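You operate a simulated robot arm through the tools that you are given. There is no shell and no other tool. Be economical: measure what you need, move in short steps, check, and stop when the job is done.

The job below is to be done with a simulated robot arm. You get a single attempt, and the scene is never put back.

Task
Wind the clamped shuttle half full at tension 3.
Fine: blue knob to Half, black knob to 3; shut the guard before you switch on and start; leave the switch on.

The check looks at the end state, three seconds after you hand in, the way a careful person would. Anything else that was tipped, shoved, dropped, spilled or broken makes it a failure.

Robot
A 7-joint arm with a two-finger parallel gripper, fixed in place. Base frame: the origin is at the foot of the arm, x ahead of it, y to its left, z up. Readings come in mm, degrees, newtons and seconds.
With the tool pointing down near the work surface it reaches from about 100 to 520 mm from the base axis. Its first joint turns from -66.0 to 66.0 degrees. Payload 2.5 kg.
Tool frame: the origin (TCP) lies between the finger pads and is the grasp point; the fingertips stand 23 mm ahead of it; z points along the fingers, y is the line along which they close. The gripper opens to 94 mm. The fingers are 38 mm wide and 10 mm thick; the gripper's body (54 by 96 mm) begins 39 mm behind the TCP.
Orientation is that of the tool frame in the base frame, as [roll, pitch, yaw] about the fixed x, y, z axes, in that order (R = Rz(yaw) Ry(pitch) Rx(roll)). With the fingers straight down and closing along the base's y, the tool's x points along the base's -x, its y along +y and its z along -z.

Tools
- The arm moves only by the tool nudge_tool. Its argument "rows" is one flat list of numbers, 7 for each row, row after row: the shift along the tool's x, y, z in units of 50 mm (1.0 is 50 mm), then the turn, a rotation vector about the tool's x, y, z in units of 4 degrees (1.0 is 4 degrees), then the finger opening in mm, from 0 to 94. In form: [tx, ty, tz, wx, wy, wz, hand, tx, ty, tz, wx, wy, wz, hand, ...]. A call has 1 to 20 rows; each row shifts and turns the commanded pose from where the row before left it, along the tool's axes as they then stand. A call with a number of a shift or a turn outside -1 to 1 is refused whole. A row lasts 0.2 s, in which the tool goes at most 50 mm and 8.6 degrees; a call with a longer step from one row to the next is refused whole, and so is a gripper value outside its range. Where a pose cannot be reached the arm comes as near as it can. A force on the tool above 40 N (or 10 N above the force at the start of the call, whichever is more), or a blocked arm, ends the call early, and 0.2 s more pass. Each finger travels about 108 mm/s and halts on what it meets, pressing with about 41 N; the grip force reading is that of the motor and also rises with nothing between the fingers. The clock runs only during rows and for 0.2 s after the last one: add rows that do not move to give the fingers time. It gives the time, the measured TCP pose, the force on the tool (base axes), the opening and the grip force at its end, in the units of the frame above (readings bear some noise).
- Cameras (640 x 400 px; columns grow to the right, rows downward): "scene" is fixed at [99.9, -426.3, 528.8]; the picture's right is [0.77, -0.64, 0.00], its down [-0.50, -0.60, -0.63] and it looks along [0.40, 0.48, -0.78] (base axes); focal length 217 px, centre (320, 200). "wrist" rides on the gripper at [86, 16, -74] in the tool frame; the picture's right is [-0.18, 0.98, 0.00], its down [-0.58, -0.11, -0.81] and it looks along [-0.79, -0.15, 0.59] (tool axes); focal length 243 px, centre (320, 200). There is no depth. A picture from a camera that has moved, and an enlarged one, comes with that camera's place and axes in the base frame and with its lens. The place of the scene camera against the robot may be out by one fixed shift of up to 25 mm in any direction.
- get_image(camera): a new picture of that camera. The clock stands still meanwhile.
- zoom(camera, box): a new picture of the part [left, top, right, bottom] of that camera's present view, enlarged. The clock stands still meanwhile.
- hand_in(): hands the job in; it is judged then, once.

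Go step by step. Nothing tells you positions but the pictures and the camera data: compare them with the known pose of the tool, close in by small moves and look again before you grip or let go. The budget is 120 turns and 68 pictures, counting those below and the enlarged ones. Unless the task says otherwise, let go and move clear before handing in, and close with one line.

The tools are called after ">>>" as name(argument=value, ...) on one line, values as JSON. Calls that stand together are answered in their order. nudge_tool: Moves the arm, as the interface text tells. Its arguments: {"type":"object","properties":{"rows":{"type":"array","items":{"type":"number"}}},"required":["rows"]} The other tools are called the same way: get_image (camera) takes a picture; zoom (camera, box) takes an enlarged picture of a part of a camera's view; hand_in () hands the job in.

At the start:

```text
time_s: 0.0
tcp_pos: [317.3, -8.4, 299.9]
ee_rot: [179.9, 0.0, -180.0]
force: [-0.1, -0.2, 0.3]
width: 93.9
grasp_force: 0.1
```

scene: 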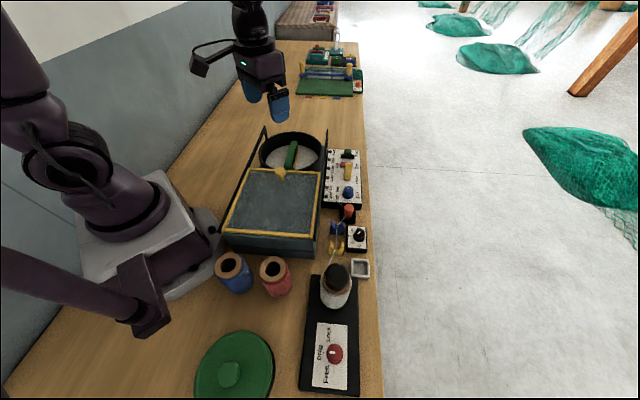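
wrist: 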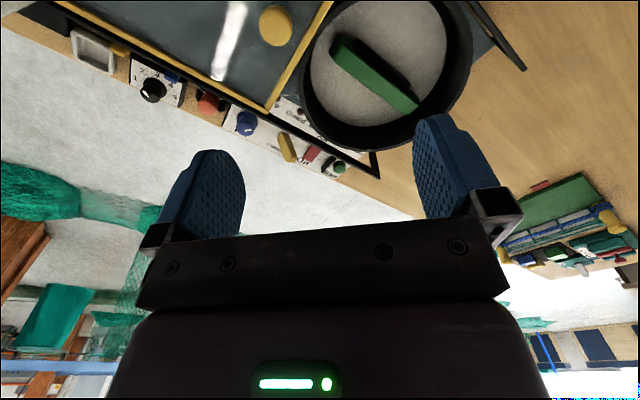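

I see a bench with a winder: a panel with knobs, a sliding yellow-framed guard, and a drum with a clamped green shuttle. I'll take enlarged looks at the panel and surroundings first.

>>> zoom(camera="scene", box=[220, 120, 380, 220])

>>> zoom(camera="scene", box=[300, 140, 380, 190])

>>> zoom(camera="scene", box=[300, 190, 396, 250])

>>> zoom(camera="scene", box=[280, 240, 408, 320])

>>> zoom(camera="wrist", box=[60, 20, 380, 220])

```text
4.00 times, centred on (300, 170) of scene
camera zoom: at [99.9, -426.3, 528.8], right [0.77, -0.64, 0.0], down [-0.5, -0.6, -0.63], along [0.4, 0.48, -0.78], focal length 868 px, centre (400, 320)
```

zoom: 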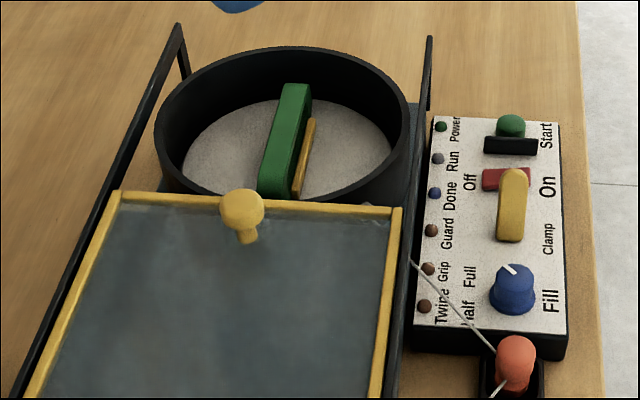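

```text
8.00 times, centred on (340, 165) of scene
camera zoom: at [99.9, -426.3, 528.8], right [0.77, -0.64, 0.0], down [-0.5, -0.6, -0.63], along [0.4, 0.48, -0.78], focal length 1736 px, centre (160, 480)
```

zoom: 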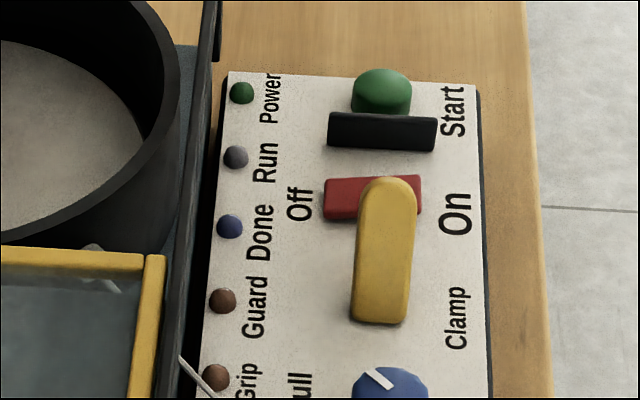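

```text
6.67 times, centred on (348, 220) of scene
camera zoom: at [99.9, -426.3, 528.8], right [0.77, -0.64, 0.0], down [-0.5, -0.6, -0.63], along [0.4, 0.48, -0.78], focal length 1446 px, centre (133, 67)
```

zoom: 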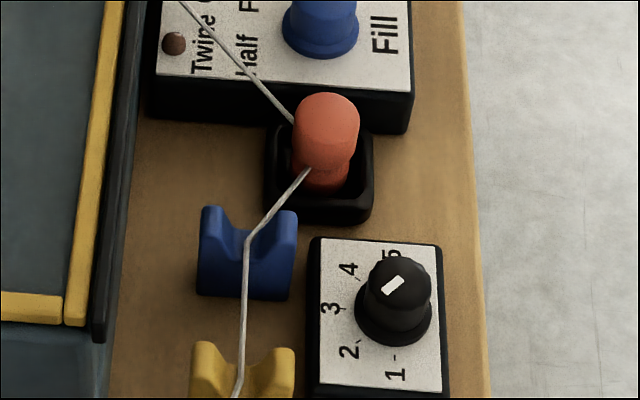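

```text
5.00 times, centred on (344, 280) of scene
camera zoom: at [99.9, -426.3, 528.8], right [0.77, -0.64, 0.0], down [-0.5, -0.6, -0.63], along [0.4, 0.48, -0.78], focal length 1085 px, centre (200, -200)
```

zoom: 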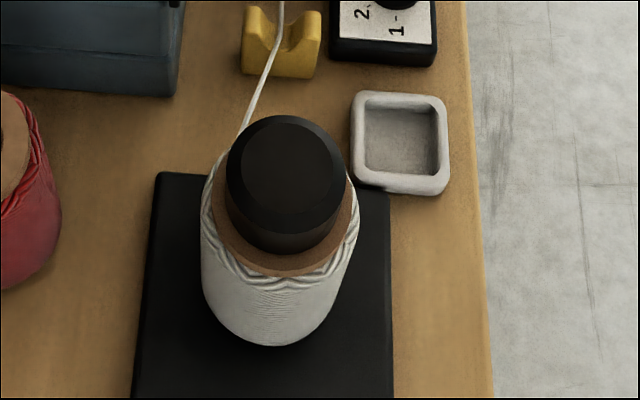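

```text
2.00 times, centred on (220, 120) of wrist
camera zoom: at [231.2, 7.4, 373.7], right [0.18, 0.98, 0.0], down [0.58, -0.11, 0.81], along [0.79, -0.15, -0.59], focal length 485 px, centre (520, 360)
```

zoom: 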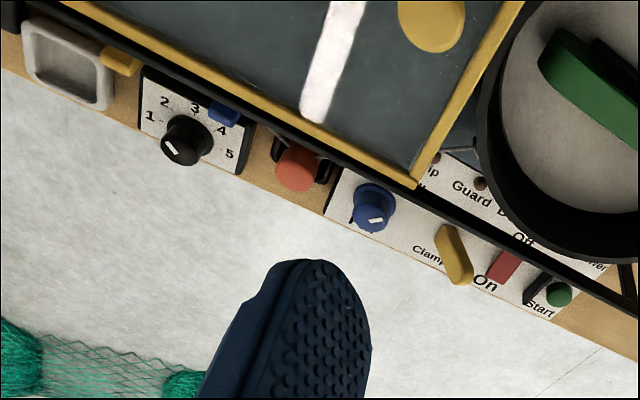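

The cameras disagree with a surface at z=-212: triangulation puts the panel near z≈40. I'll move the wrist camera for a second view so I can locate things reliably.

>>> nudge_tool(rows=[0.085, -0.56, 0.25, 0, 0, 0, 94, 0.085, -0.56, 0.25, 0, 0, 0, 94, 0.085, -0.56, 0.25, 0, 0, 0, 94, 0.085, -0.56, 0.25, 0, 0, 0, 94, 0, 0, 0, 0, 0, 0, 94])

>>> get_image(camera="wrist")

>>> get_image(camera="scene")

>>> zoom(camera="scene", box=[288, 310, 384, 400])

```text
time_s: 1.2
tcp_pos: [301.4, -122.8, 249.1]
ee_rot: [180.0, 0.0, -180.0]
force: [0.2, 0.2, 0.0]
width: 93.8
grasp_force: 0.0
```

```text
60 pictures are left
camera wrist: at [214.5, -105.5, 323.3], right [0.18, 0.98, 0.0], down [0.58, -0.11, 0.81], along [0.79, -0.15, -0.59], focal length 243 px, centre (320, 200)
```

wrist: 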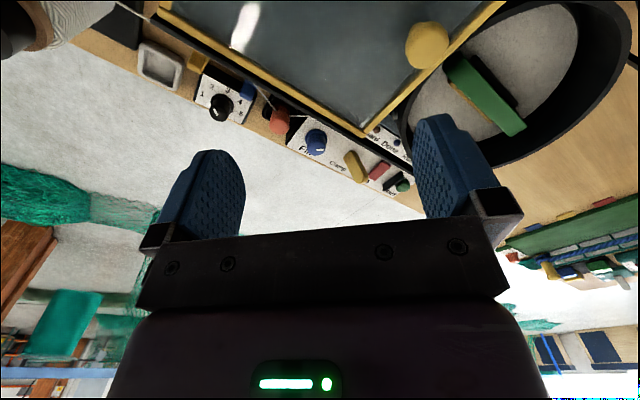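

```text
59 pictures are left
```

scene: 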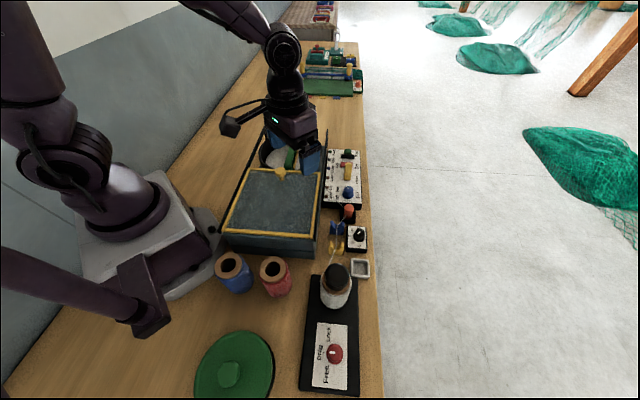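

```text
4.44 times, centred on (336, 355) of scene
camera zoom: at [99.9, -426.3, 528.8], right [0.77, -0.64, 0.0], down [-0.5, -0.6, -0.63], along [0.4, 0.48, -0.78], focal length 964 px, centre (249, -489)
```

zoom: 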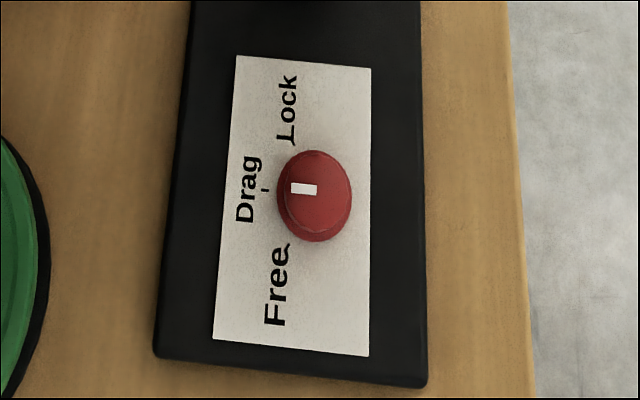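

Stereo from the two wrist views gives blue knob ≈(450,-156,40), black knob ≈(376,-272,33), guard ball ≈(302,-44,135), start ≈(582,-19,36), with the bench axis at 45°. Now I need to read the dials closely.

>>> zoom(camera="wrist", box=[260, 100, 420, 200])

>>> zoom(camera="wrist", box=[180, 60, 276, 120])

>>> zoom(camera="scene", box=[316, 165, 380, 205])

>>> zoom(camera="scene", box=[330, 215, 380, 255])

```text
4.00 times, centred on (340, 150) of wrist
camera zoom: at [214.5, -105.5, 323.3], right [0.18, 0.98, 0.0], down [0.58, -0.11, 0.81], along [0.79, -0.15, -0.59], focal length 970 px, centre (240, 400)
```

zoom: 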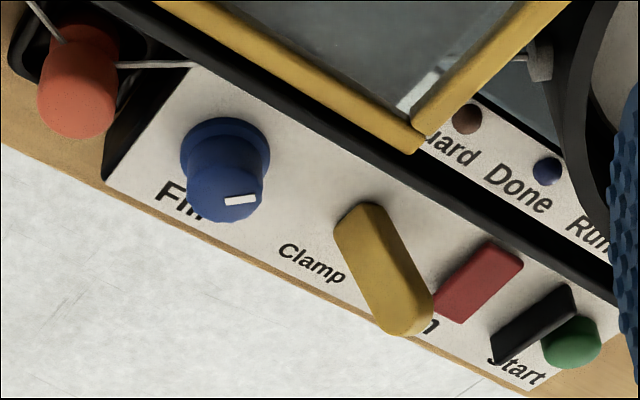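

```text
6.67 times, centred on (228, 90) of wrist
camera zoom: at [214.5, -105.5, 323.3], right [0.18, 0.98, 0.0], down [0.58, -0.11, 0.81], along [0.79, -0.15, -0.59], focal length 1618 px, centre (933, 933)
```

zoom: 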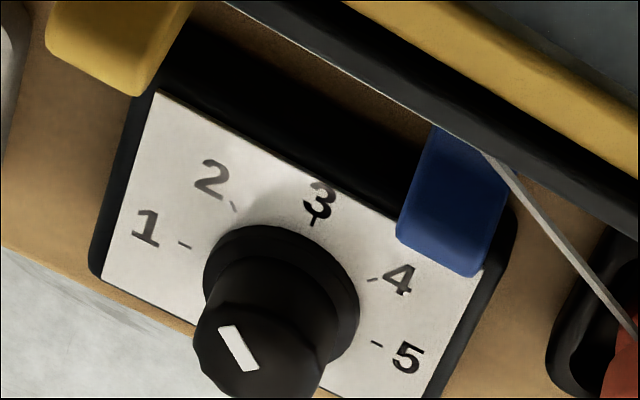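

```text
10.00 times, centred on (348, 185) of scene
camera zoom: at [99.9, -426.3, 528.8], right [0.77, -0.64, 0.0], down [-0.5, -0.6, -0.63], along [0.4, 0.48, -0.78], focal length 2169 px, centre (40, 350)
```

zoom: 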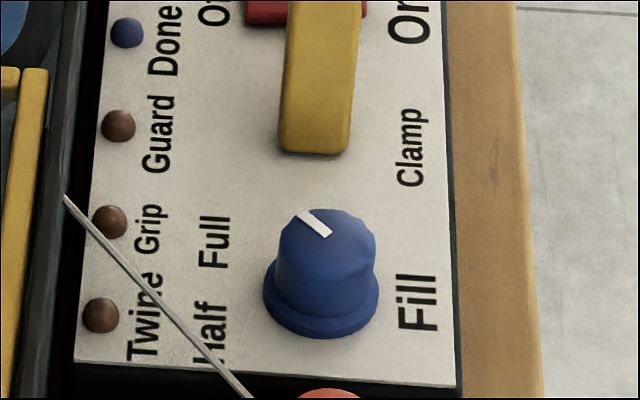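

```text
10.00 times, centred on (355, 235) of scene
camera zoom: at [99.9, -426.3, 528.8], right [0.77, -0.64, 0.0], down [-0.5, -0.6, -0.63], along [0.4, 0.48, -0.78], focal length 2169 px, centre (-30, -150)
```

zoom: 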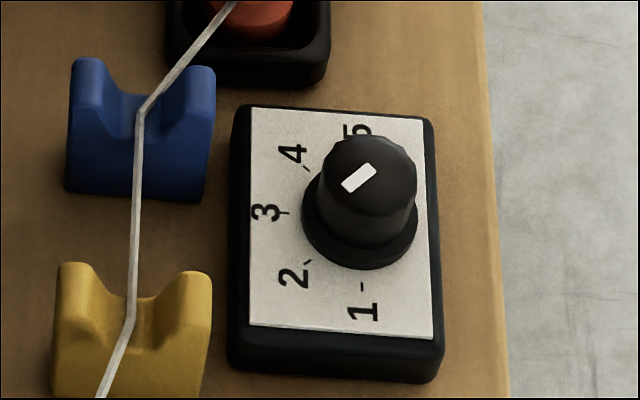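

The blue pointer is at Full and the black pointer at 2, so blue must turn counter-clockwise and black 45° clockwise. I'm going above the blue knob and will check alignment before gripping.

>>> nudge_tool(rows=[-0.743, -0.166, 0, 0, 0, 0, 60, -0.743, -0.166, 0, 0, 0, 0, 60, -0.743, -0.166, 0, 0, 0, 0, 60, -0.743, -0.166, 0, 0, 0, 0, 60, 0, 0, 0.7, 0, 0, 0, 60, 0, 0, 0.7, 0, 0, 0, 60, 0, 0, 0.7, 0, 0, 0, 60, 0, 0, 0.68, 0, 0, 0, 60, 0, 0, 0, 0, 0, 0, 60])

>>> get_image(camera="wrist")

>>> get_image(camera="scene")

```text
time_s: 3.2
tcp_pos: [448.3, -154.7, 109.9]
ee_rot: [179.9, 0.0, -179.9]
force: [-1.3, 0.0, 0.1]
width: 60.2
grasp_force: 0.1
```

```text
53 pictures are left
camera wrist: at [362.7, -138.8, 182.8], right [0.18, 0.98, 0.0], down [0.58, -0.11, 0.81], along [0.79, -0.15, -0.59], focal length 243 px, centre (320, 200)
```

wrist: 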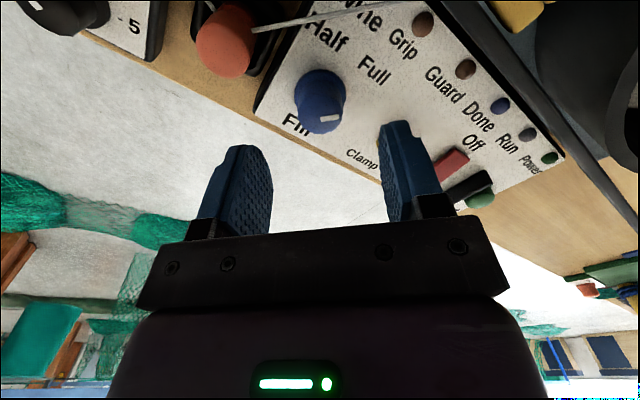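

```text
52 pictures are left
```

scene: 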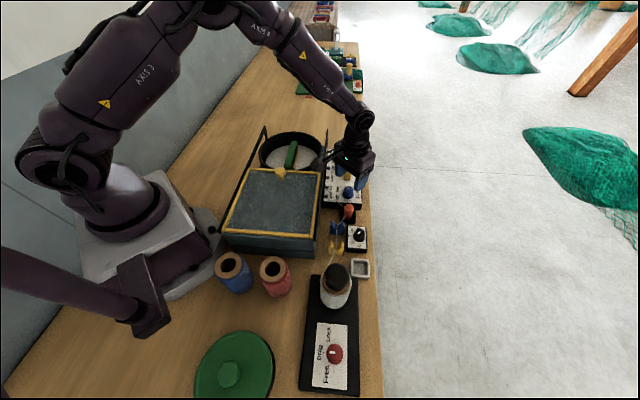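

>>> zoom(camera="wrist", box=[260, 10, 420, 150])

```text
2.86 times, centred on (340, 80) of wrist
camera zoom: at [362.7, -138.8, 182.8], right [0.18, 0.98, 0.0], down [0.58, -0.11, 0.81], along [0.79, -0.15, -0.59], focal length 693 px, centre (263, 543)
```

zoom: 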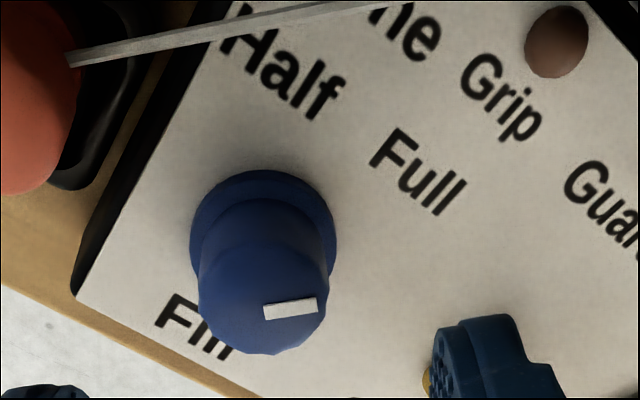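

The knob cap's top centre comes out at about (453.5,-156,51), with the pointer at Full (~45° off the guard-ward direction); Half is mirrored. I'll lower the fingers around the cap and check before closing.

>>> nudge_tool(rows=[-0.104, -0.026, 0.3, 0, 0, 0, 60, 0, 0, 0.3, 0, 0, 0, 60, 0, 0, 0.26, 0, 0, 0, 60, 0, 0, 0.2, 0, 0, 0, 60, 0, 0, 0, 0, 0, 0, 60])

>>> get_image(camera="wrist")

```text
time_s: 4.4
tcp_pos: [453.1, -156.9, 54.9]
ee_rot: [-179.9, 0.0, -180.0]
force: [0.3, -0.2, 1.2]
width: 59.7
grasp_force: 0.1
```

```text
50 pictures are left
camera wrist: at [367.9, -140.5, 129.4], right [0.18, 0.98, 0.0], down [0.58, -0.11, 0.81], along [0.79, -0.15, -0.59], focal length 243 px, centre (320, 200)
```

wrist: 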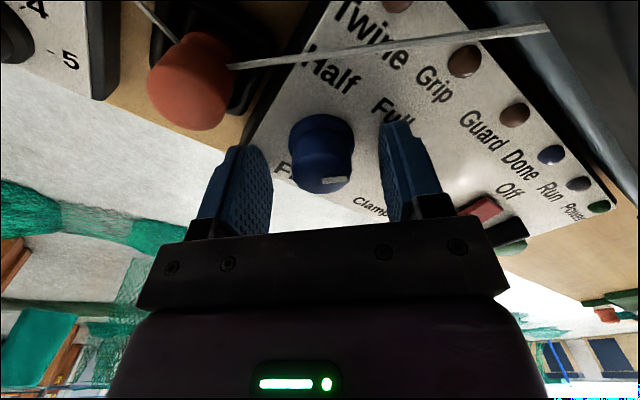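

The cap sits centred between the fingers with its top near TCP height, so I'll close on it.

>>> nudge_tool(rows=[0, 0, 0, 0, 0, 0, 40, 0, 0, 0, 0, 0, 0, 28, 0, 0, 0, 0, 0, 0, 20, 0, 0, 0, 0, 0, 0, 20])

>>> zoom(camera="wrist", box=[220, 60, 420, 220])

```text
time_s: 5.4
tcp_pos: [454.3, -155.1, 56.4]
ee_rot: [179.7, -0.1, -180.0]
force: [-8.3, 13.4, 18.8]
width: 31.9
grasp_force: 45.4
```

```text
2.50 times, centred on (320, 140) of wrist
camera zoom: at [368.1, -139.4, 130.3], right [0.18, 0.98, 0.0], down [0.58, -0.11, 0.81], along [0.79, -0.15, -0.59], focal length 606 px, centre (320, 350)
```

zoom: 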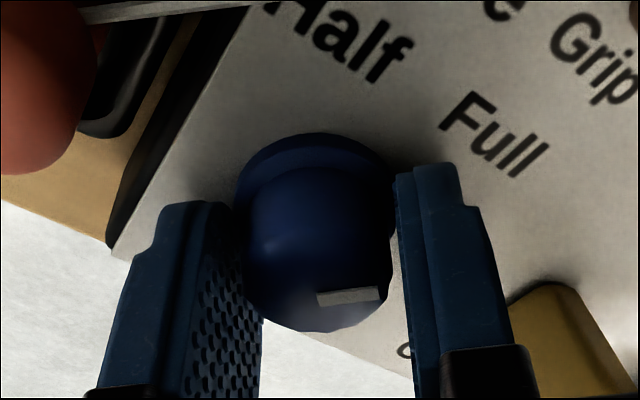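

The fingers caught the knob's skirt (32 mm) with some upward force. I'll reopen, rise about 6 mm and grip the cap itself.

>>> nudge_tool(rows=[0, 0, 0, 0, 0, 0, 45, 0, 0, 0, 0, 0, 0, 45, 0, 0.03, -0.13, 0, 0, 0, 45, 0, 0, 0, 0, 0, 0, 32, 0, 0, 0, 0, 0, 0, 22, 0, 0, 0, 0, 0, 0, 16, 0, 0, 0, 0, 0, 0, 16])

>>> zoom(camera="wrist", box=[220, 60, 420, 220])

```text
time_s: 7.0
tcp_pos: [453.0, -154.7, 62.2]
ee_rot: [179.9, 0.0, -180.0]
force: [1.1, -0.8, 0.2]
width: 27.1
grasp_force: 45.2
```

```text
2.50 times, centred on (320, 140) of wrist
camera zoom: at [368.1, -139.0, 136.5], right [0.18, 0.98, 0.0], down [0.58, -0.11, 0.81], along [0.79, -0.15, -0.59], focal length 606 px, centre (320, 350)
```

zoom: 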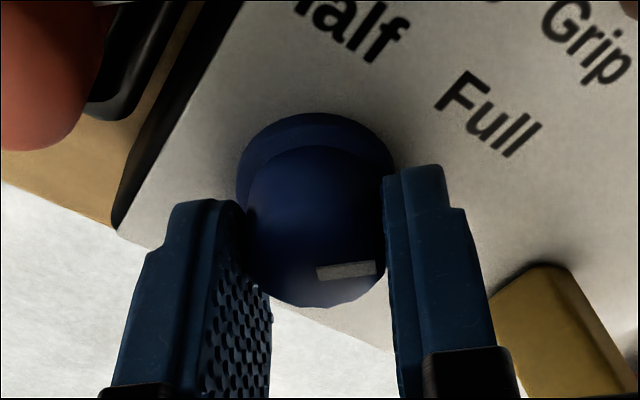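

A clean 27 mm grip on the cap. I'll turn counter-clockwise 40° first and watch the force.

>>> nudge_tool(rows=[0, 0, 0, 0, 0, -1, 16, 0, 0, 0, 0, 0, -1, 16, 0, 0, 0, 0, 0, -1, 16, 0, 0, 0, 0, 0, -1, 16, 0, 0, 0, 0, 0, -1, 16, 0, 0, 0, 0, 0, -1, 16, 0, 0, 0, 0, 0, -1, 16, 0, 0, 0, 0, 0, -1, 16, 0, 0, 0, 0, 0, -1, 16, 0, 0, 0, 0, 0, -1, 16])

>>> zoom(camera="wrist", box=[220, 60, 420, 220])

```text
time_s: 9.2
tcp_pos: [452.5, -153.2, 64.5]
ee_rot: [179.7, -0.3, -139.7]
force: [-11.5, 16.8, -0.6]
width: 27.5
grasp_force: 45.7
```

```text
2.50 times, centred on (320, 140) of wrist
camera zoom: at [377.5, -196.5, 138.1], right [-0.49, 0.87, 0.01], down [0.52, 0.29, 0.8], along [0.7, 0.4, -0.59], focal length 606 px, centre (320, 350)
```

zoom: 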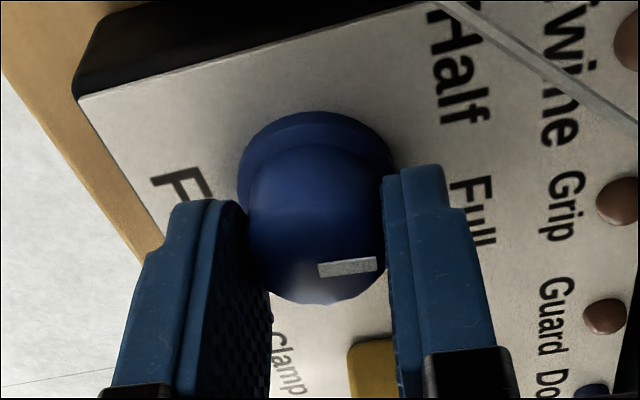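

The knob follows. A side force shows its axis lies about 4 mm to -x of the TCP, so I'll correct that and turn another 44°.

>>> nudge_tool(rows=[0.061, 0.051, 0, 0, 0, 0, 16, 0, 0, 0, 0, 0, -1, 16, 0, 0, 0, 0, 0, -1, 16, 0, 0, 0, 0, 0, -1, 16, 0, 0, 0, 0, 0, -1, 16, 0, 0, 0, 0, 0, -1, 16, 0, 0, 0, 0, 0, -1, 16, 0, 0, 0, 0, 0, -1, 16, 0, 0, 0, 0, 0, -1, 16, 0, 0, 0, 0, 0, -1, 16, 0, 0, 0, 0, 0, -1, 16, 0, 0, 0, 0, 0, -1, 16, 0, 0, 0, 0, 0, 0, 16])

>>> zoom(camera="wrist", box=[220, 60, 420, 220])

```text
time_s: 12.0
tcp_pos: [450.4, -153.1, 65.3]
ee_rot: [180.0, 0.1, -95.9]
force: [-11.9, 20.1, 29.0]
width: 27.1
grasp_force: 44.6
```

```text
2.50 times, centred on (320, 140) of wrist
camera zoom: at [426.0, -236.8, 138.6], right [-0.96, 0.28, 0.0], down [0.17, 0.57, 0.81], along [0.23, 0.77, -0.59], focal length 606 px, centre (320, 350)
```

zoom: 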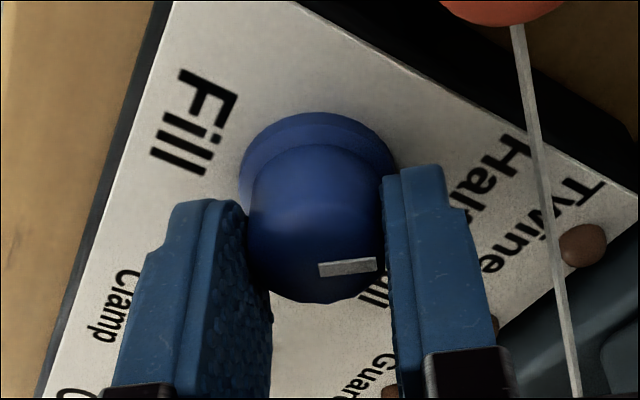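

The pointer now aims at Half. I'll release, rise, and look.

>>> nudge_tool(rows=[0, 0, 0, 0, 0, 0, 35, 0, 0, 0, 0, 0, 0, 45, 0, 0, -0.5, 0, 0, 0, 45, 0, 0, -0.8, 0, 0, 0, 45, 0, 0, -0.5, 0, 0, 0, 45, 0, 0, 0, 0, 0, 0, 45])

>>> zoom(camera="wrist", box=[220, 0, 420, 160])

>>> zoom(camera="scene", box=[300, 140, 396, 260])

```text
time_s: 13.4
tcp_pos: [448.6, -155.0, 156.2]
ee_rot: [-180.0, 0.0, -96.0]
force: [0.6, 0.2, -0.1]
width: 44.8
grasp_force: 0.0
```

```text
2.50 times, centred on (320, 80) of wrist
camera zoom: at [424.2, -239.1, 229.4], right [-0.96, 0.29, 0.0], down [0.17, 0.57, 0.81], along [0.23, 0.77, -0.59], focal length 606 px, centre (320, 500)
```

zoom: 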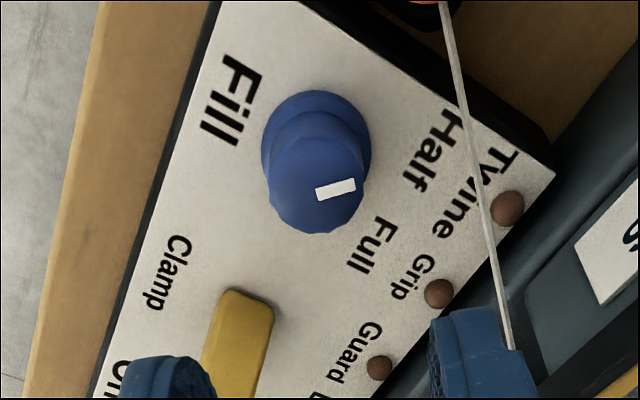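

```text
3.33 times, centred on (348, 200) of scene
camera zoom: at [99.9, -426.3, 528.8], right [0.77, -0.64, 0.0], down [-0.5, -0.6, -0.63], along [0.4, 0.48, -0.78], focal length 723 px, centre (227, 200)
```

zoom: 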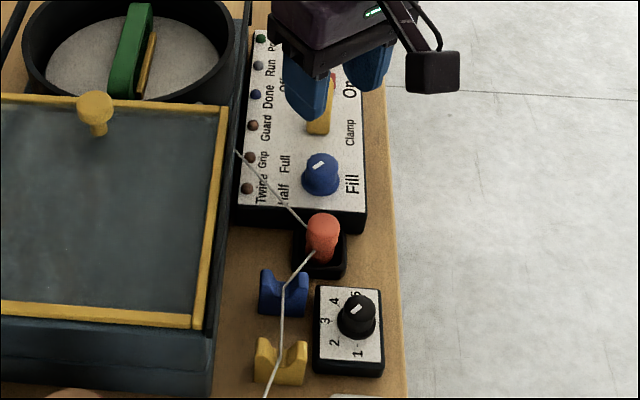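

>>> zoom(camera="wrist", box=[296, 16, 376, 96])

```text
5.00 times, centred on (336, 56) of wrist
camera zoom: at [424.2, -239.1, 229.4], right [-0.96, 0.29, 0.0], down [0.17, 0.57, 0.81], along [0.23, 0.77, -0.59], focal length 1213 px, centre (240, 920)
```

zoom: 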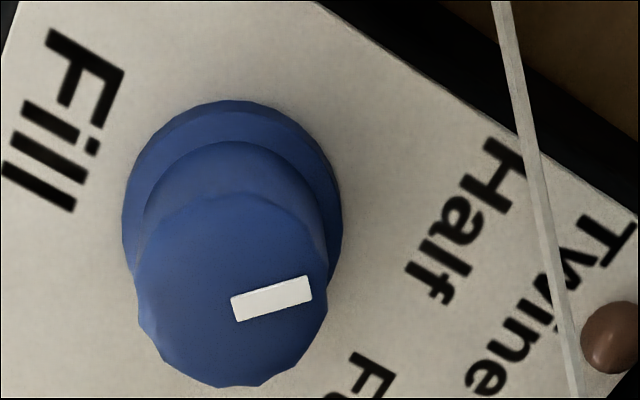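

Blue knob reads Half (pointer mirrored about the panel's cross axis). Next I'm going over the black knob with the current wrist orientation.

>>> nudge_tool(rows=[0.61, 0.301, 0, 0, 0, 0, 45, 0.61, 0.301, 0, 0, 0, 0, 45, 0.61, 0.301, 0, 0, 0, 0, 45, 0.61, 0.301, 0, 0, 0, 0, 45, 0, 0, 0.4, 0, 0, 0, 45, 0, 0, 0.4, 0, 0, 0, 45, 0, 0, 0, 0, 0, 0, 45])

>>> get_image(camera="wrist")

>>> zoom(camera="wrist", box=[240, 10, 440, 150])

```text
time_s: 15.0
tcp_pos: [376.7, -269.3, 116.5]
ee_rot: [180.0, 0.0, -96.0]
force: [0.7, -0.2, 0.6]
width: 44.9
grasp_force: 0.1
```

```text
42 pictures are left
camera wrist: at [352.6, -353.0, 189.5], right [-0.96, 0.28, 0.0], down [0.17, 0.57, 0.81], along [0.23, 0.77, -0.59], focal length 243 px, centre (320, 200)
```

wrist: 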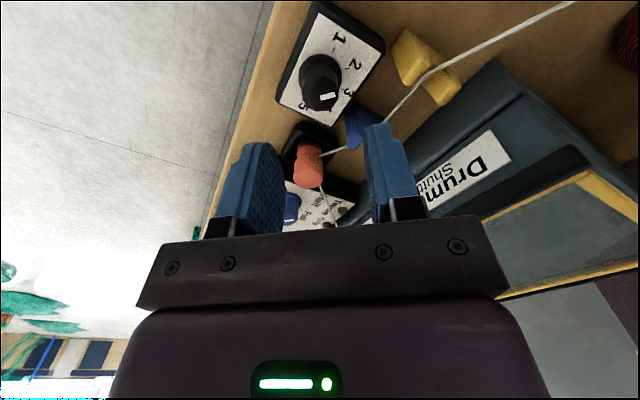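

```text
2.86 times, centred on (340, 80) of wrist
camera zoom: at [352.6, -353.0, 189.5], right [-0.96, 0.28, 0.0], down [0.17, 0.57, 0.81], along [0.23, 0.77, -0.59], focal length 693 px, centre (263, 543)
```

zoom: 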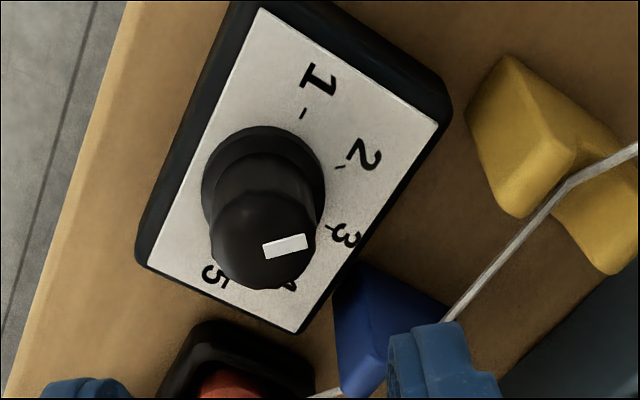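

The black pointer is exactly at tick 2 (180°) and 3 is at 135°, which confirms the 45° spacing. The knob centre is ≈(376,-272) with its top at z≈46; I'll descend with the fingers at 40 mm.

>>> nudge_tool(rows=[0.049, 0.003, 0.3, 0, 0, 0, 40, 0, 0, 0.3, 0, 0, 0, 40, 0, 0, 0.3, 0, 0, 0, 40, 0, 0, 0.29, 0, 0, 0, 40, 0, 0, 0, 0, 0, 0, 40])

>>> get_image(camera="wrist")

```text
time_s: 16.2
tcp_pos: [377.2, -271.0, 55.6]
ee_rot: [179.9, -0.1, -96.0]
force: [-0.3, 0.4, 0.2]
width: 40.1
grasp_force: 0.1
```

```text
40 pictures are left
camera wrist: at [353.2, -354.9, 129.4], right [-0.96, 0.29, 0.0], down [0.17, 0.57, 0.81], along [0.23, 0.77, -0.59], focal length 243 px, centre (320, 200)
```

wrist: 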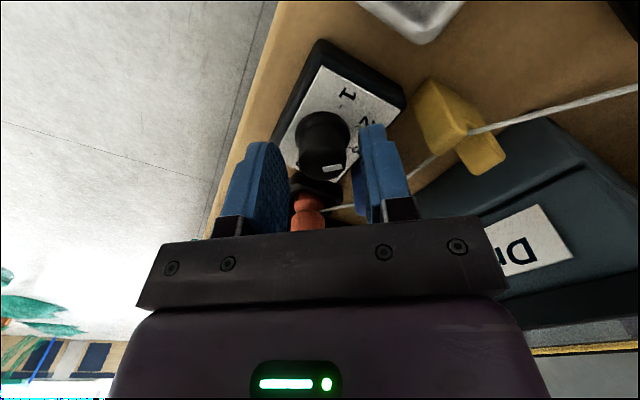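

>>> nudge_tool(rows=[0, 0, 0, 0, 0, 0, 30, 0, 0, 0, 0, 0, 0, 22, 0, 0, 0, 0, 0, 0, 15, 0, 0, 0, 0, 0, 0, 15])

>>> zoom(camera="wrist", box=[220, 60, 420, 220])

```text
time_s: 17.2
tcp_pos: [376.3, -270.4, 55.9]
ee_rot: [179.9, 0.1, -96.0]
force: [-11.1, 3.2, 5.6]
width: 23.1
grasp_force: 45.1
```

```text
2.50 times, centred on (320, 140) of wrist
camera zoom: at [352.2, -354.9, 129.1], right [-0.96, 0.29, 0.0], down [0.17, 0.57, 0.81], along [0.23, 0.77, -0.59], focal length 606 px, centre (320, 350)
```

zoom: 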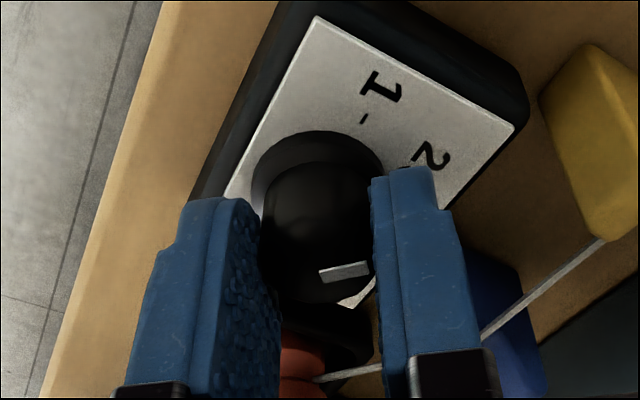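

Gripped at 23 mm. I'll make a small centring shift, then turn 45° clockwise.

>>> nudge_tool(rows=[0, 0.03, 0, 0, 0, 0, 15, 0, 0, 0, 0, 0, 1, 15, 0, 0, 0, 0, 0, 1, 15, 0, 0, 0, 0, 0, 1, 15, 0, 0, 0, 0, 0, 1, 15, 0, 0, 0, 0, 0, 1, 15, 0, 0, 0, 0, 0, 1, 15, 0, 0, 0, 0, 0, 1, 15, 0, 0, 0, 0, 0, 1, 15, 0, 0, 0, 0, 0, 1, 15, 0, 0, 0, 0, 0, 1, 15, 0, 0, 0, 0, 0, 1, 15, 0, 0, 0, 0, 0, 0.35, 15, 0, 0, 0, 0, 0, 0, 15])

>>> zoom(camera="wrist", box=[220, 60, 420, 220])

```text
time_s: 20.2
tcp_pos: [376.0, -271.4, 56.4]
ee_rot: [-179.7, 0.0, -141.4]
force: [16.6, -8.8, -18.4]
width: 23.0
grasp_force: 45.4
```

```text
2.50 times, centred on (320, 140) of wrist
camera zoom: at [299.4, -311.9, 129.2], right [-0.47, 0.88, 0.0], down [0.52, 0.28, 0.81], along [0.71, 0.38, -0.59], focal length 606 px, centre (320, 350)
```

zoom: 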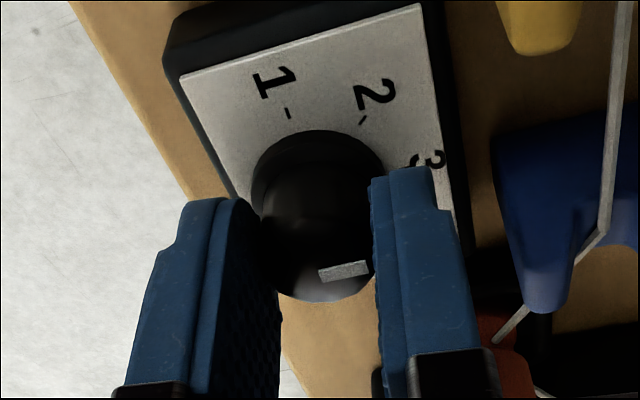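

Turned. I'll release, rise straight up and verify.

>>> nudge_tool(rows=[0, 0, 0, 0, 0, 0, 30, 0, 0, 0, 0, 0, 0, 36, 0, 0, -0.4, 0, 0, 0, 36, 0, 0, -0.8, 0, 0, 0, 36, 0, 0, -0.8, 0, 0, 0, 36, 0, 0, 0, 0, 0, 0, 36])

>>> zoom(camera="wrist", box=[240, 0, 440, 140])

>>> zoom(camera="scene", box=[310, 170, 390, 260])

```text
time_s: 21.6
tcp_pos: [375.1, -270.8, 155.1]
ee_rot: [180.0, 0.1, -141.4]
force: [0.6, 0.6, 0.2]
width: 36.2
grasp_force: 0.0
```

```text
2.86 times, centred on (340, 70) of wrist
camera zoom: at [298.8, -313.0, 229.1], right [-0.47, 0.88, 0.0], down [0.52, 0.28, 0.81], along [0.71, 0.38, -0.59], focal length 693 px, centre (263, 571)
```

zoom: 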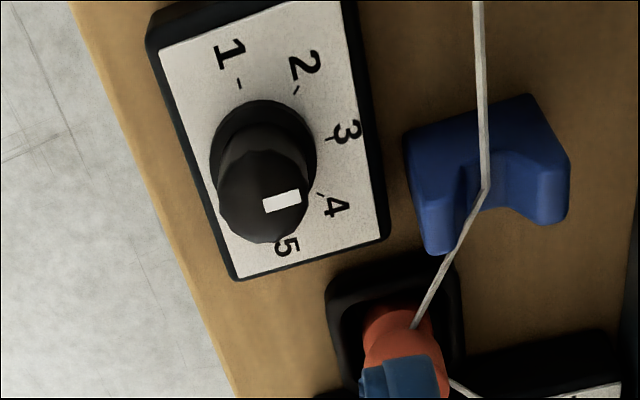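

```text
4.44 times, centred on (350, 215) of scene
camera zoom: at [99.9, -426.3, 528.8], right [0.77, -0.64, 0.0], down [-0.5, -0.6, -0.63], along [0.4, 0.48, -0.78], focal length 964 px, centre (187, 133)
```

zoom: 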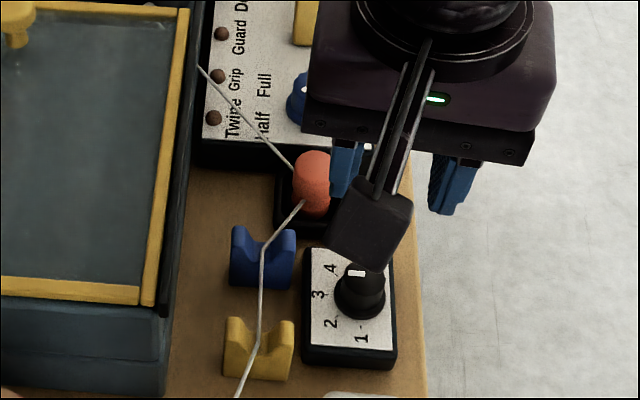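

Black knob points at 3 (measured 137° vs 135°). Next the guard: I'll rise and turn the tool so the fingers close along the slide direction.

>>> nudge_tool(rows=[0, 0, -0.75, 0, 0, 0, 60, 0, 0, -0.75, 0, 0, 0, 60, 0, 0, -0.7, 0, 0, 0, 60, 0, 0, 0, 0, 0, 1, 60, 0, 0, 0, 0, 0, 1, 60, 0, 0, 0, 0, 0, 1, 60, 0, 0, 0, 0, 0, 1, 60, 0, 0, 0, 0, 0, 1, 60, 0, 0, 0, 0, 0, 1, 60, 0, 0, 0, 0, 0, 1, 60, 0, 0, 0, 0, 0, 1, 60, 0, 0, 0, 0, 0, 1, 60, 0, 0, 0, 0, 0, 1, 60, 0, 0, 0, 0, 0, 1, 60, 0, 0, 0, 0, 0, 1, 60, 0, 0, 0, 0, 0, 1, 60, 0, 0, 0, 0, 0, 1, 60, 0, 0, 0, 0, 0, 1, 60, 0, 0, 0, 0, 0, 1, 60, 0, 0, 0, 0, 0, 1, 60])

```text
time_s: 25.8
tcp_pos: [375.9, -270.9, 264.0]
ee_rot: [-179.9, 0.0, 150.6]
force: [0.5, -0.6, 1.1]
width: 60.0
grasp_force: 0.0
```

>>> nudge_tool(rows=[0, 0, 0, 0, 0, 1, 60, 0, 0, 0, 0, 0, 1, 60, 0, 0, 0, 0, 0, 1, 60, 0, 0, 0, 0, 0, 0.9, 60, 0.709, 0.36, 0, 0, 0, 0, 60, 0.709, 0.36, 0, 0, 0, 0, 60, 0.709, 0.36, 0, 0, 0, 0, 60, 0.709, 0.36, 0, 0, 0, 0, 60, 0.709, 0.36, 0, 0, 0, 0, 60, 0.709, 0.36, 0, 0, 0, 0, 60, 0, 0, 0, 0, 0, 0, 60])

>>> get_image(camera="wrist")

>>> get_image(camera="scene")

```text
time_s: 28.2
tcp_pos: [300.5, -45.8, 266.0]
ee_rot: [-179.9, 0.0, 135.1]
force: [-0.6, -0.2, 0.9]
width: 60.0
grasp_force: 0.1
```

```text
35 pictures are left
camera wrist: at [250.5, 26.7, 339.2], right [0.82, 0.57, 0.0], down [0.33, -0.49, 0.81], along [0.46, -0.67, -0.59], focal length 243 px, centre (320, 200)
```

wrist: 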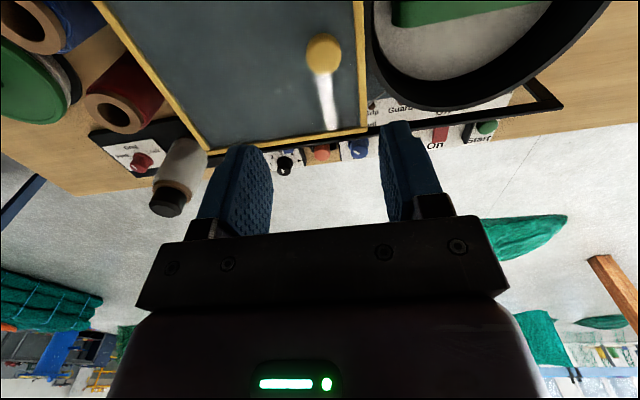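

```text
34 pictures are left
```

scene: 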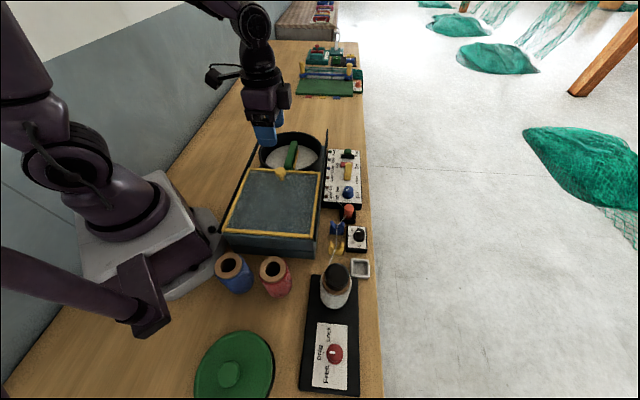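

The guard ball is at ≈(302.5,-42.5,128), about 27 mm across. I'll lower the open fingers to either side of it.

>>> nudge_tool(rows=[0.018, 0.075, 0.5, 0, 0, 0, 60, 0, 0, 0.5, 0, 0, 0, 60, 0, 0, 0.5, 0, 0, 0, 60, 0, 0, 0.4, 0, 0, 0, 60, 0, 0, 0.3, 0, 0, 0, 60, 0, 0, 0.28, 0, 0, 0, 60, 0, 0, 0, 0, 0, 0, 60])

>>> get_image(camera="wrist")

```text
time_s: 29.8
tcp_pos: [305.0, -40.1, 142.9]
ee_rot: [179.9, 0.0, 135.1]
force: [-0.5, -0.8, 0.7]
width: 59.9
grasp_force: 0.0
```

```text
33 pictures are left
camera wrist: at [255.3, 32.2, 215.7], right [0.82, 0.57, 0.0], down [0.33, -0.49, 0.81], along [0.46, -0.66, -0.59], focal length 243 px, centre (320, 200)
```

wrist: 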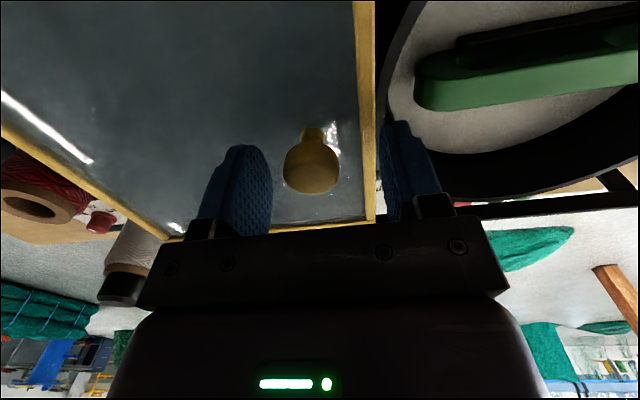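

The ball is between the fingers, roughly 4 mm off centre. I'll cage it without squeezing and slide along the rails (+45°) in small steps.

>>> nudge_tool(rows=[0, -0.07, 0, 0, 0, 0, 45, 0, 0, 0, 0, 0, 0, 33, 0, 0, 0, 0, 0, 0, 33, 0, 0.15, 0, 0, 0, 0, 33, 0, 0.2, 0, 0, 0, 0, 33, 0, 0.2, 0, 0, 0, 0, 33, 0, 0.2, 0, 0, 0, 0, 33, 0, 0.2, 0, 0, 0, 0, 33, 0, 0, 0, 0, 0, 0, 33])

>>> get_image(camera="wrist")

>>> get_image(camera="scene")

```text
time_s: 31.8
tcp_pos: [334.7, -10.0, 139.9]
ee_rot: [180.0, 0.0, 135.1]
force: [0.3, -0.2, -0.1]
width: 33.4
grasp_force: 0.4
```

```text
32 pictures are left
camera wrist: at [285.6, 62.6, 214.5], right [0.82, 0.57, 0.0], down [0.33, -0.49, 0.81], along [0.46, -0.67, -0.59], focal length 243 px, centre (320, 200)
```

wrist: 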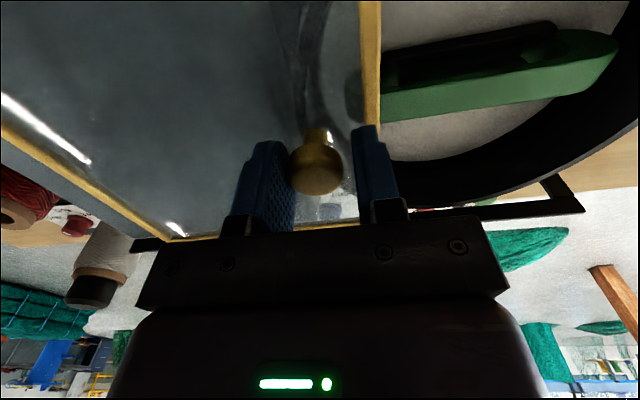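

```text
31 pictures are left
```

scene: 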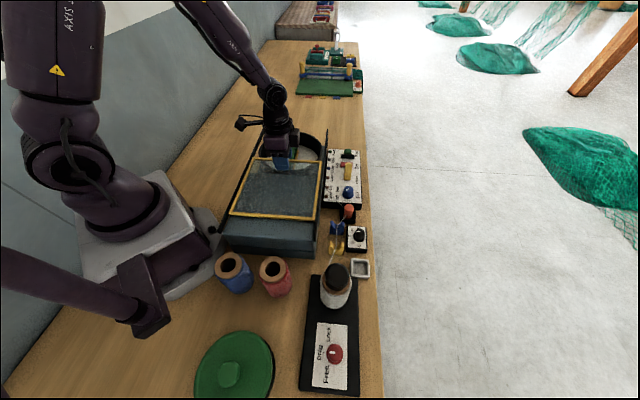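

The guard slides freely, so I'll continue along the rail.

>>> nudge_tool(rows=[0, 0.25, 0, 0, 0, 0, 33, 0, 0.25, 0, 0, 0, 0, 33, 0, 0.25, 0, 0, 0, 0, 33, 0, 0.25, 0, 0, 0, 0, 33, 0, 0.25, 0, 0, 0, 0, 33, 0, 0.25, 0, 0, 0, 0, 33, 0, 0.25, 0, 0, 0, 0, 33, 0, 0.25, 0, 0, 0, 0, 33, 0, 0, 0, 0, 0, 0, 33])

>>> get_image(camera="wrist")

>>> zoom(camera="scene", box=[220, 90, 380, 220])

```text
time_s: 33.8
tcp_pos: [407.6, 59.8, 140.9]
ee_rot: [179.9, -0.1, 135.0]
force: [-0.8, -0.2, 1.1]
width: 33.1
grasp_force: 0.1
```

```text
30 pictures are left
camera wrist: at [358.6, 132.6, 215.0], right [0.82, 0.57, 0.0], down [0.33, -0.49, 0.81], along [0.46, -0.66, -0.59], focal length 243 px, centre (320, 200)
```

wrist: 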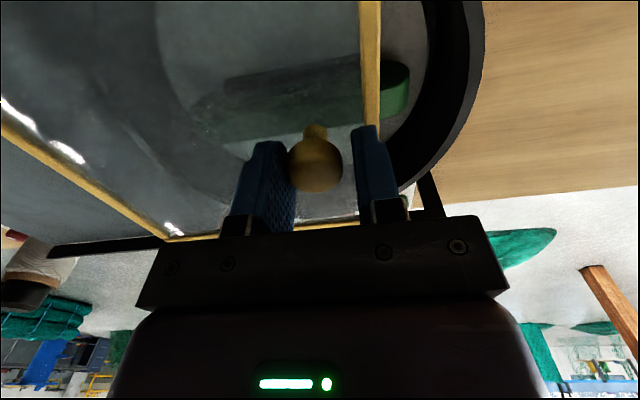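

```text
3.08 times, centred on (300, 155) of scene
camera zoom: at [99.9, -426.3, 528.8], right [0.77, -0.64, 0.0], down [-0.5, -0.6, -0.63], along [0.4, 0.48, -0.78], focal length 668 px, centre (382, 338)
```

zoom: 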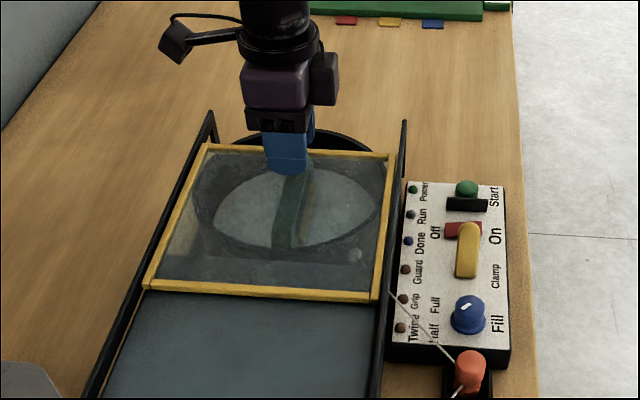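

Another 40 mm or so remains to the end. I'll go slower until it meets its stop.

>>> nudge_tool(rows=[0, 0.15, 0, 0, 0, 0, 33, 0, 0.15, 0, 0, 0, 0, 33, 0, 0.15, 0, 0, 0, 0, 33, 0, 0.1, 0, 0, 0, 0, 33, 0, 0.08, 0, 0, 0, 0, 33, 0, 0.08, 0, 0, 0, 0, 33, 0, 0.08, 0, 0, 0, 0, 33, 0, 0, 0, 0, 0, 0, 33])

>>> get_image(camera="wrist")

>>> zoom(camera="scene", box=[220, 90, 380, 220])

```text
time_s: 35.6
tcp_pos: [433.5, 88.7, 140.1]
ee_rot: [-180.0, 0.0, 135.1]
force: [-0.5, -0.6, 0.6]
width: 33.0
grasp_force: 0.1
```

```text
28 pictures are left
camera wrist: at [384.6, 162.0, 214.1], right [0.82, 0.57, 0.0], down [0.33, -0.49, 0.81], along [0.46, -0.66, -0.59], focal length 243 px, centre (320, 200)
```

wrist: 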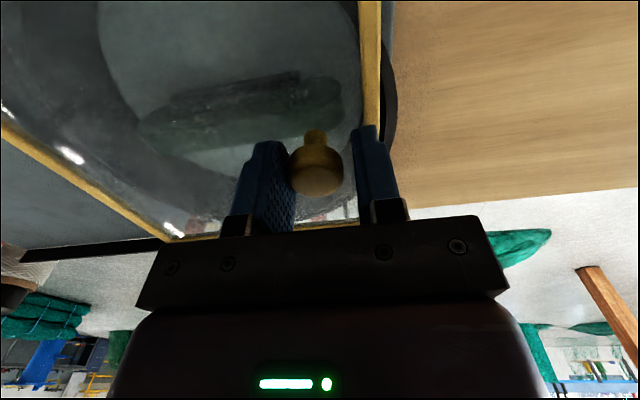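

```text
3.08 times, centred on (300, 155) of scene
camera zoom: at [99.9, -426.3, 528.8], right [0.77, -0.64, 0.0], down [-0.5, -0.6, -0.63], along [0.4, 0.48, -0.78], focal length 668 px, centre (382, 338)
```

zoom: 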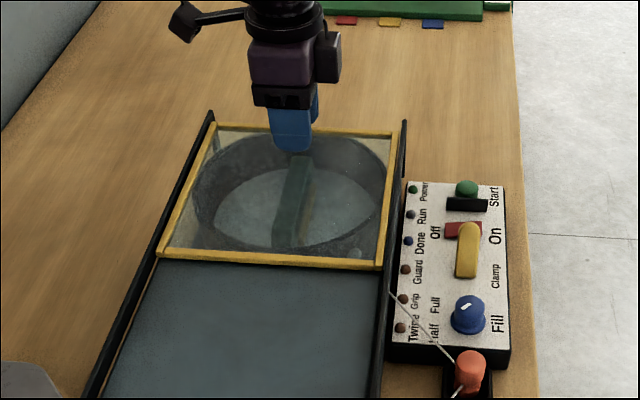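

Nearly there; I'll inch on to feel the stop.

>>> nudge_tool(rows=[0, 0.06, 0, 0, 0, 0, 33, 0, 0.06, 0, 0, 0, 0, 33, 0, 0.06, 0, 0, 0, 0, 33, 0, 0, 0, 0, 0, 0, 33])

```text
time_s: 36.6
tcp_pos: [440.8, 96.1, 141.2]
ee_rot: [-179.9, 0.0, 135.0]
force: [0.2, 0.7, -0.2]
width: 33.3
grasp_force: 0.1
```

>>> nudge_tool(rows=[0, 0.05, 0, 0, 0, 0, 33, 0, 0.05, 0, 0, 0, 0, 33, 0, 0.05, 0, 0, 0, 0, 33, 0, 0, 0, 0, 0, 0, 33])

>>> zoom(camera="scene", box=[220, 90, 380, 220])

```text
time_s: 37.6
tcp_pos: [443.7, 101.5, 142.5]
ee_rot: [-179.9, -0.1, 134.9]
force: [-2.1, -3.1, 0.3]
width: 35.0
grasp_force: 2.2
```

```text
3.08 times, centred on (300, 155) of scene
camera zoom: at [99.9, -426.3, 528.8], right [0.77, -0.64, 0.0], down [-0.5, -0.6, -0.63], along [0.4, 0.48, -0.78], focal length 668 px, centre (382, 338)
```

zoom: 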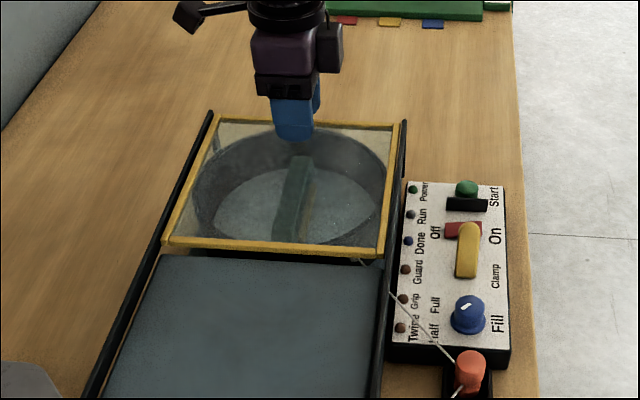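

It's touching the stop now (force building, finger pushed back). I'll press slightly more to confirm.

>>> nudge_tool(rows=[0, 0.05, 0, 0, 0, 0, 33, 0, 0.05, 0, 0, 0, 0, 33, 0, 0, 0, 0, 0, 0, 33])

```text
time_s: 38.4
tcp_pos: [448.3, 103.1, 140.1]
ee_rot: [-179.7, -0.2, 135.0]
force: [-15.8, -12.0, 1.6]
width: 41.8
grasp_force: 10.0
```

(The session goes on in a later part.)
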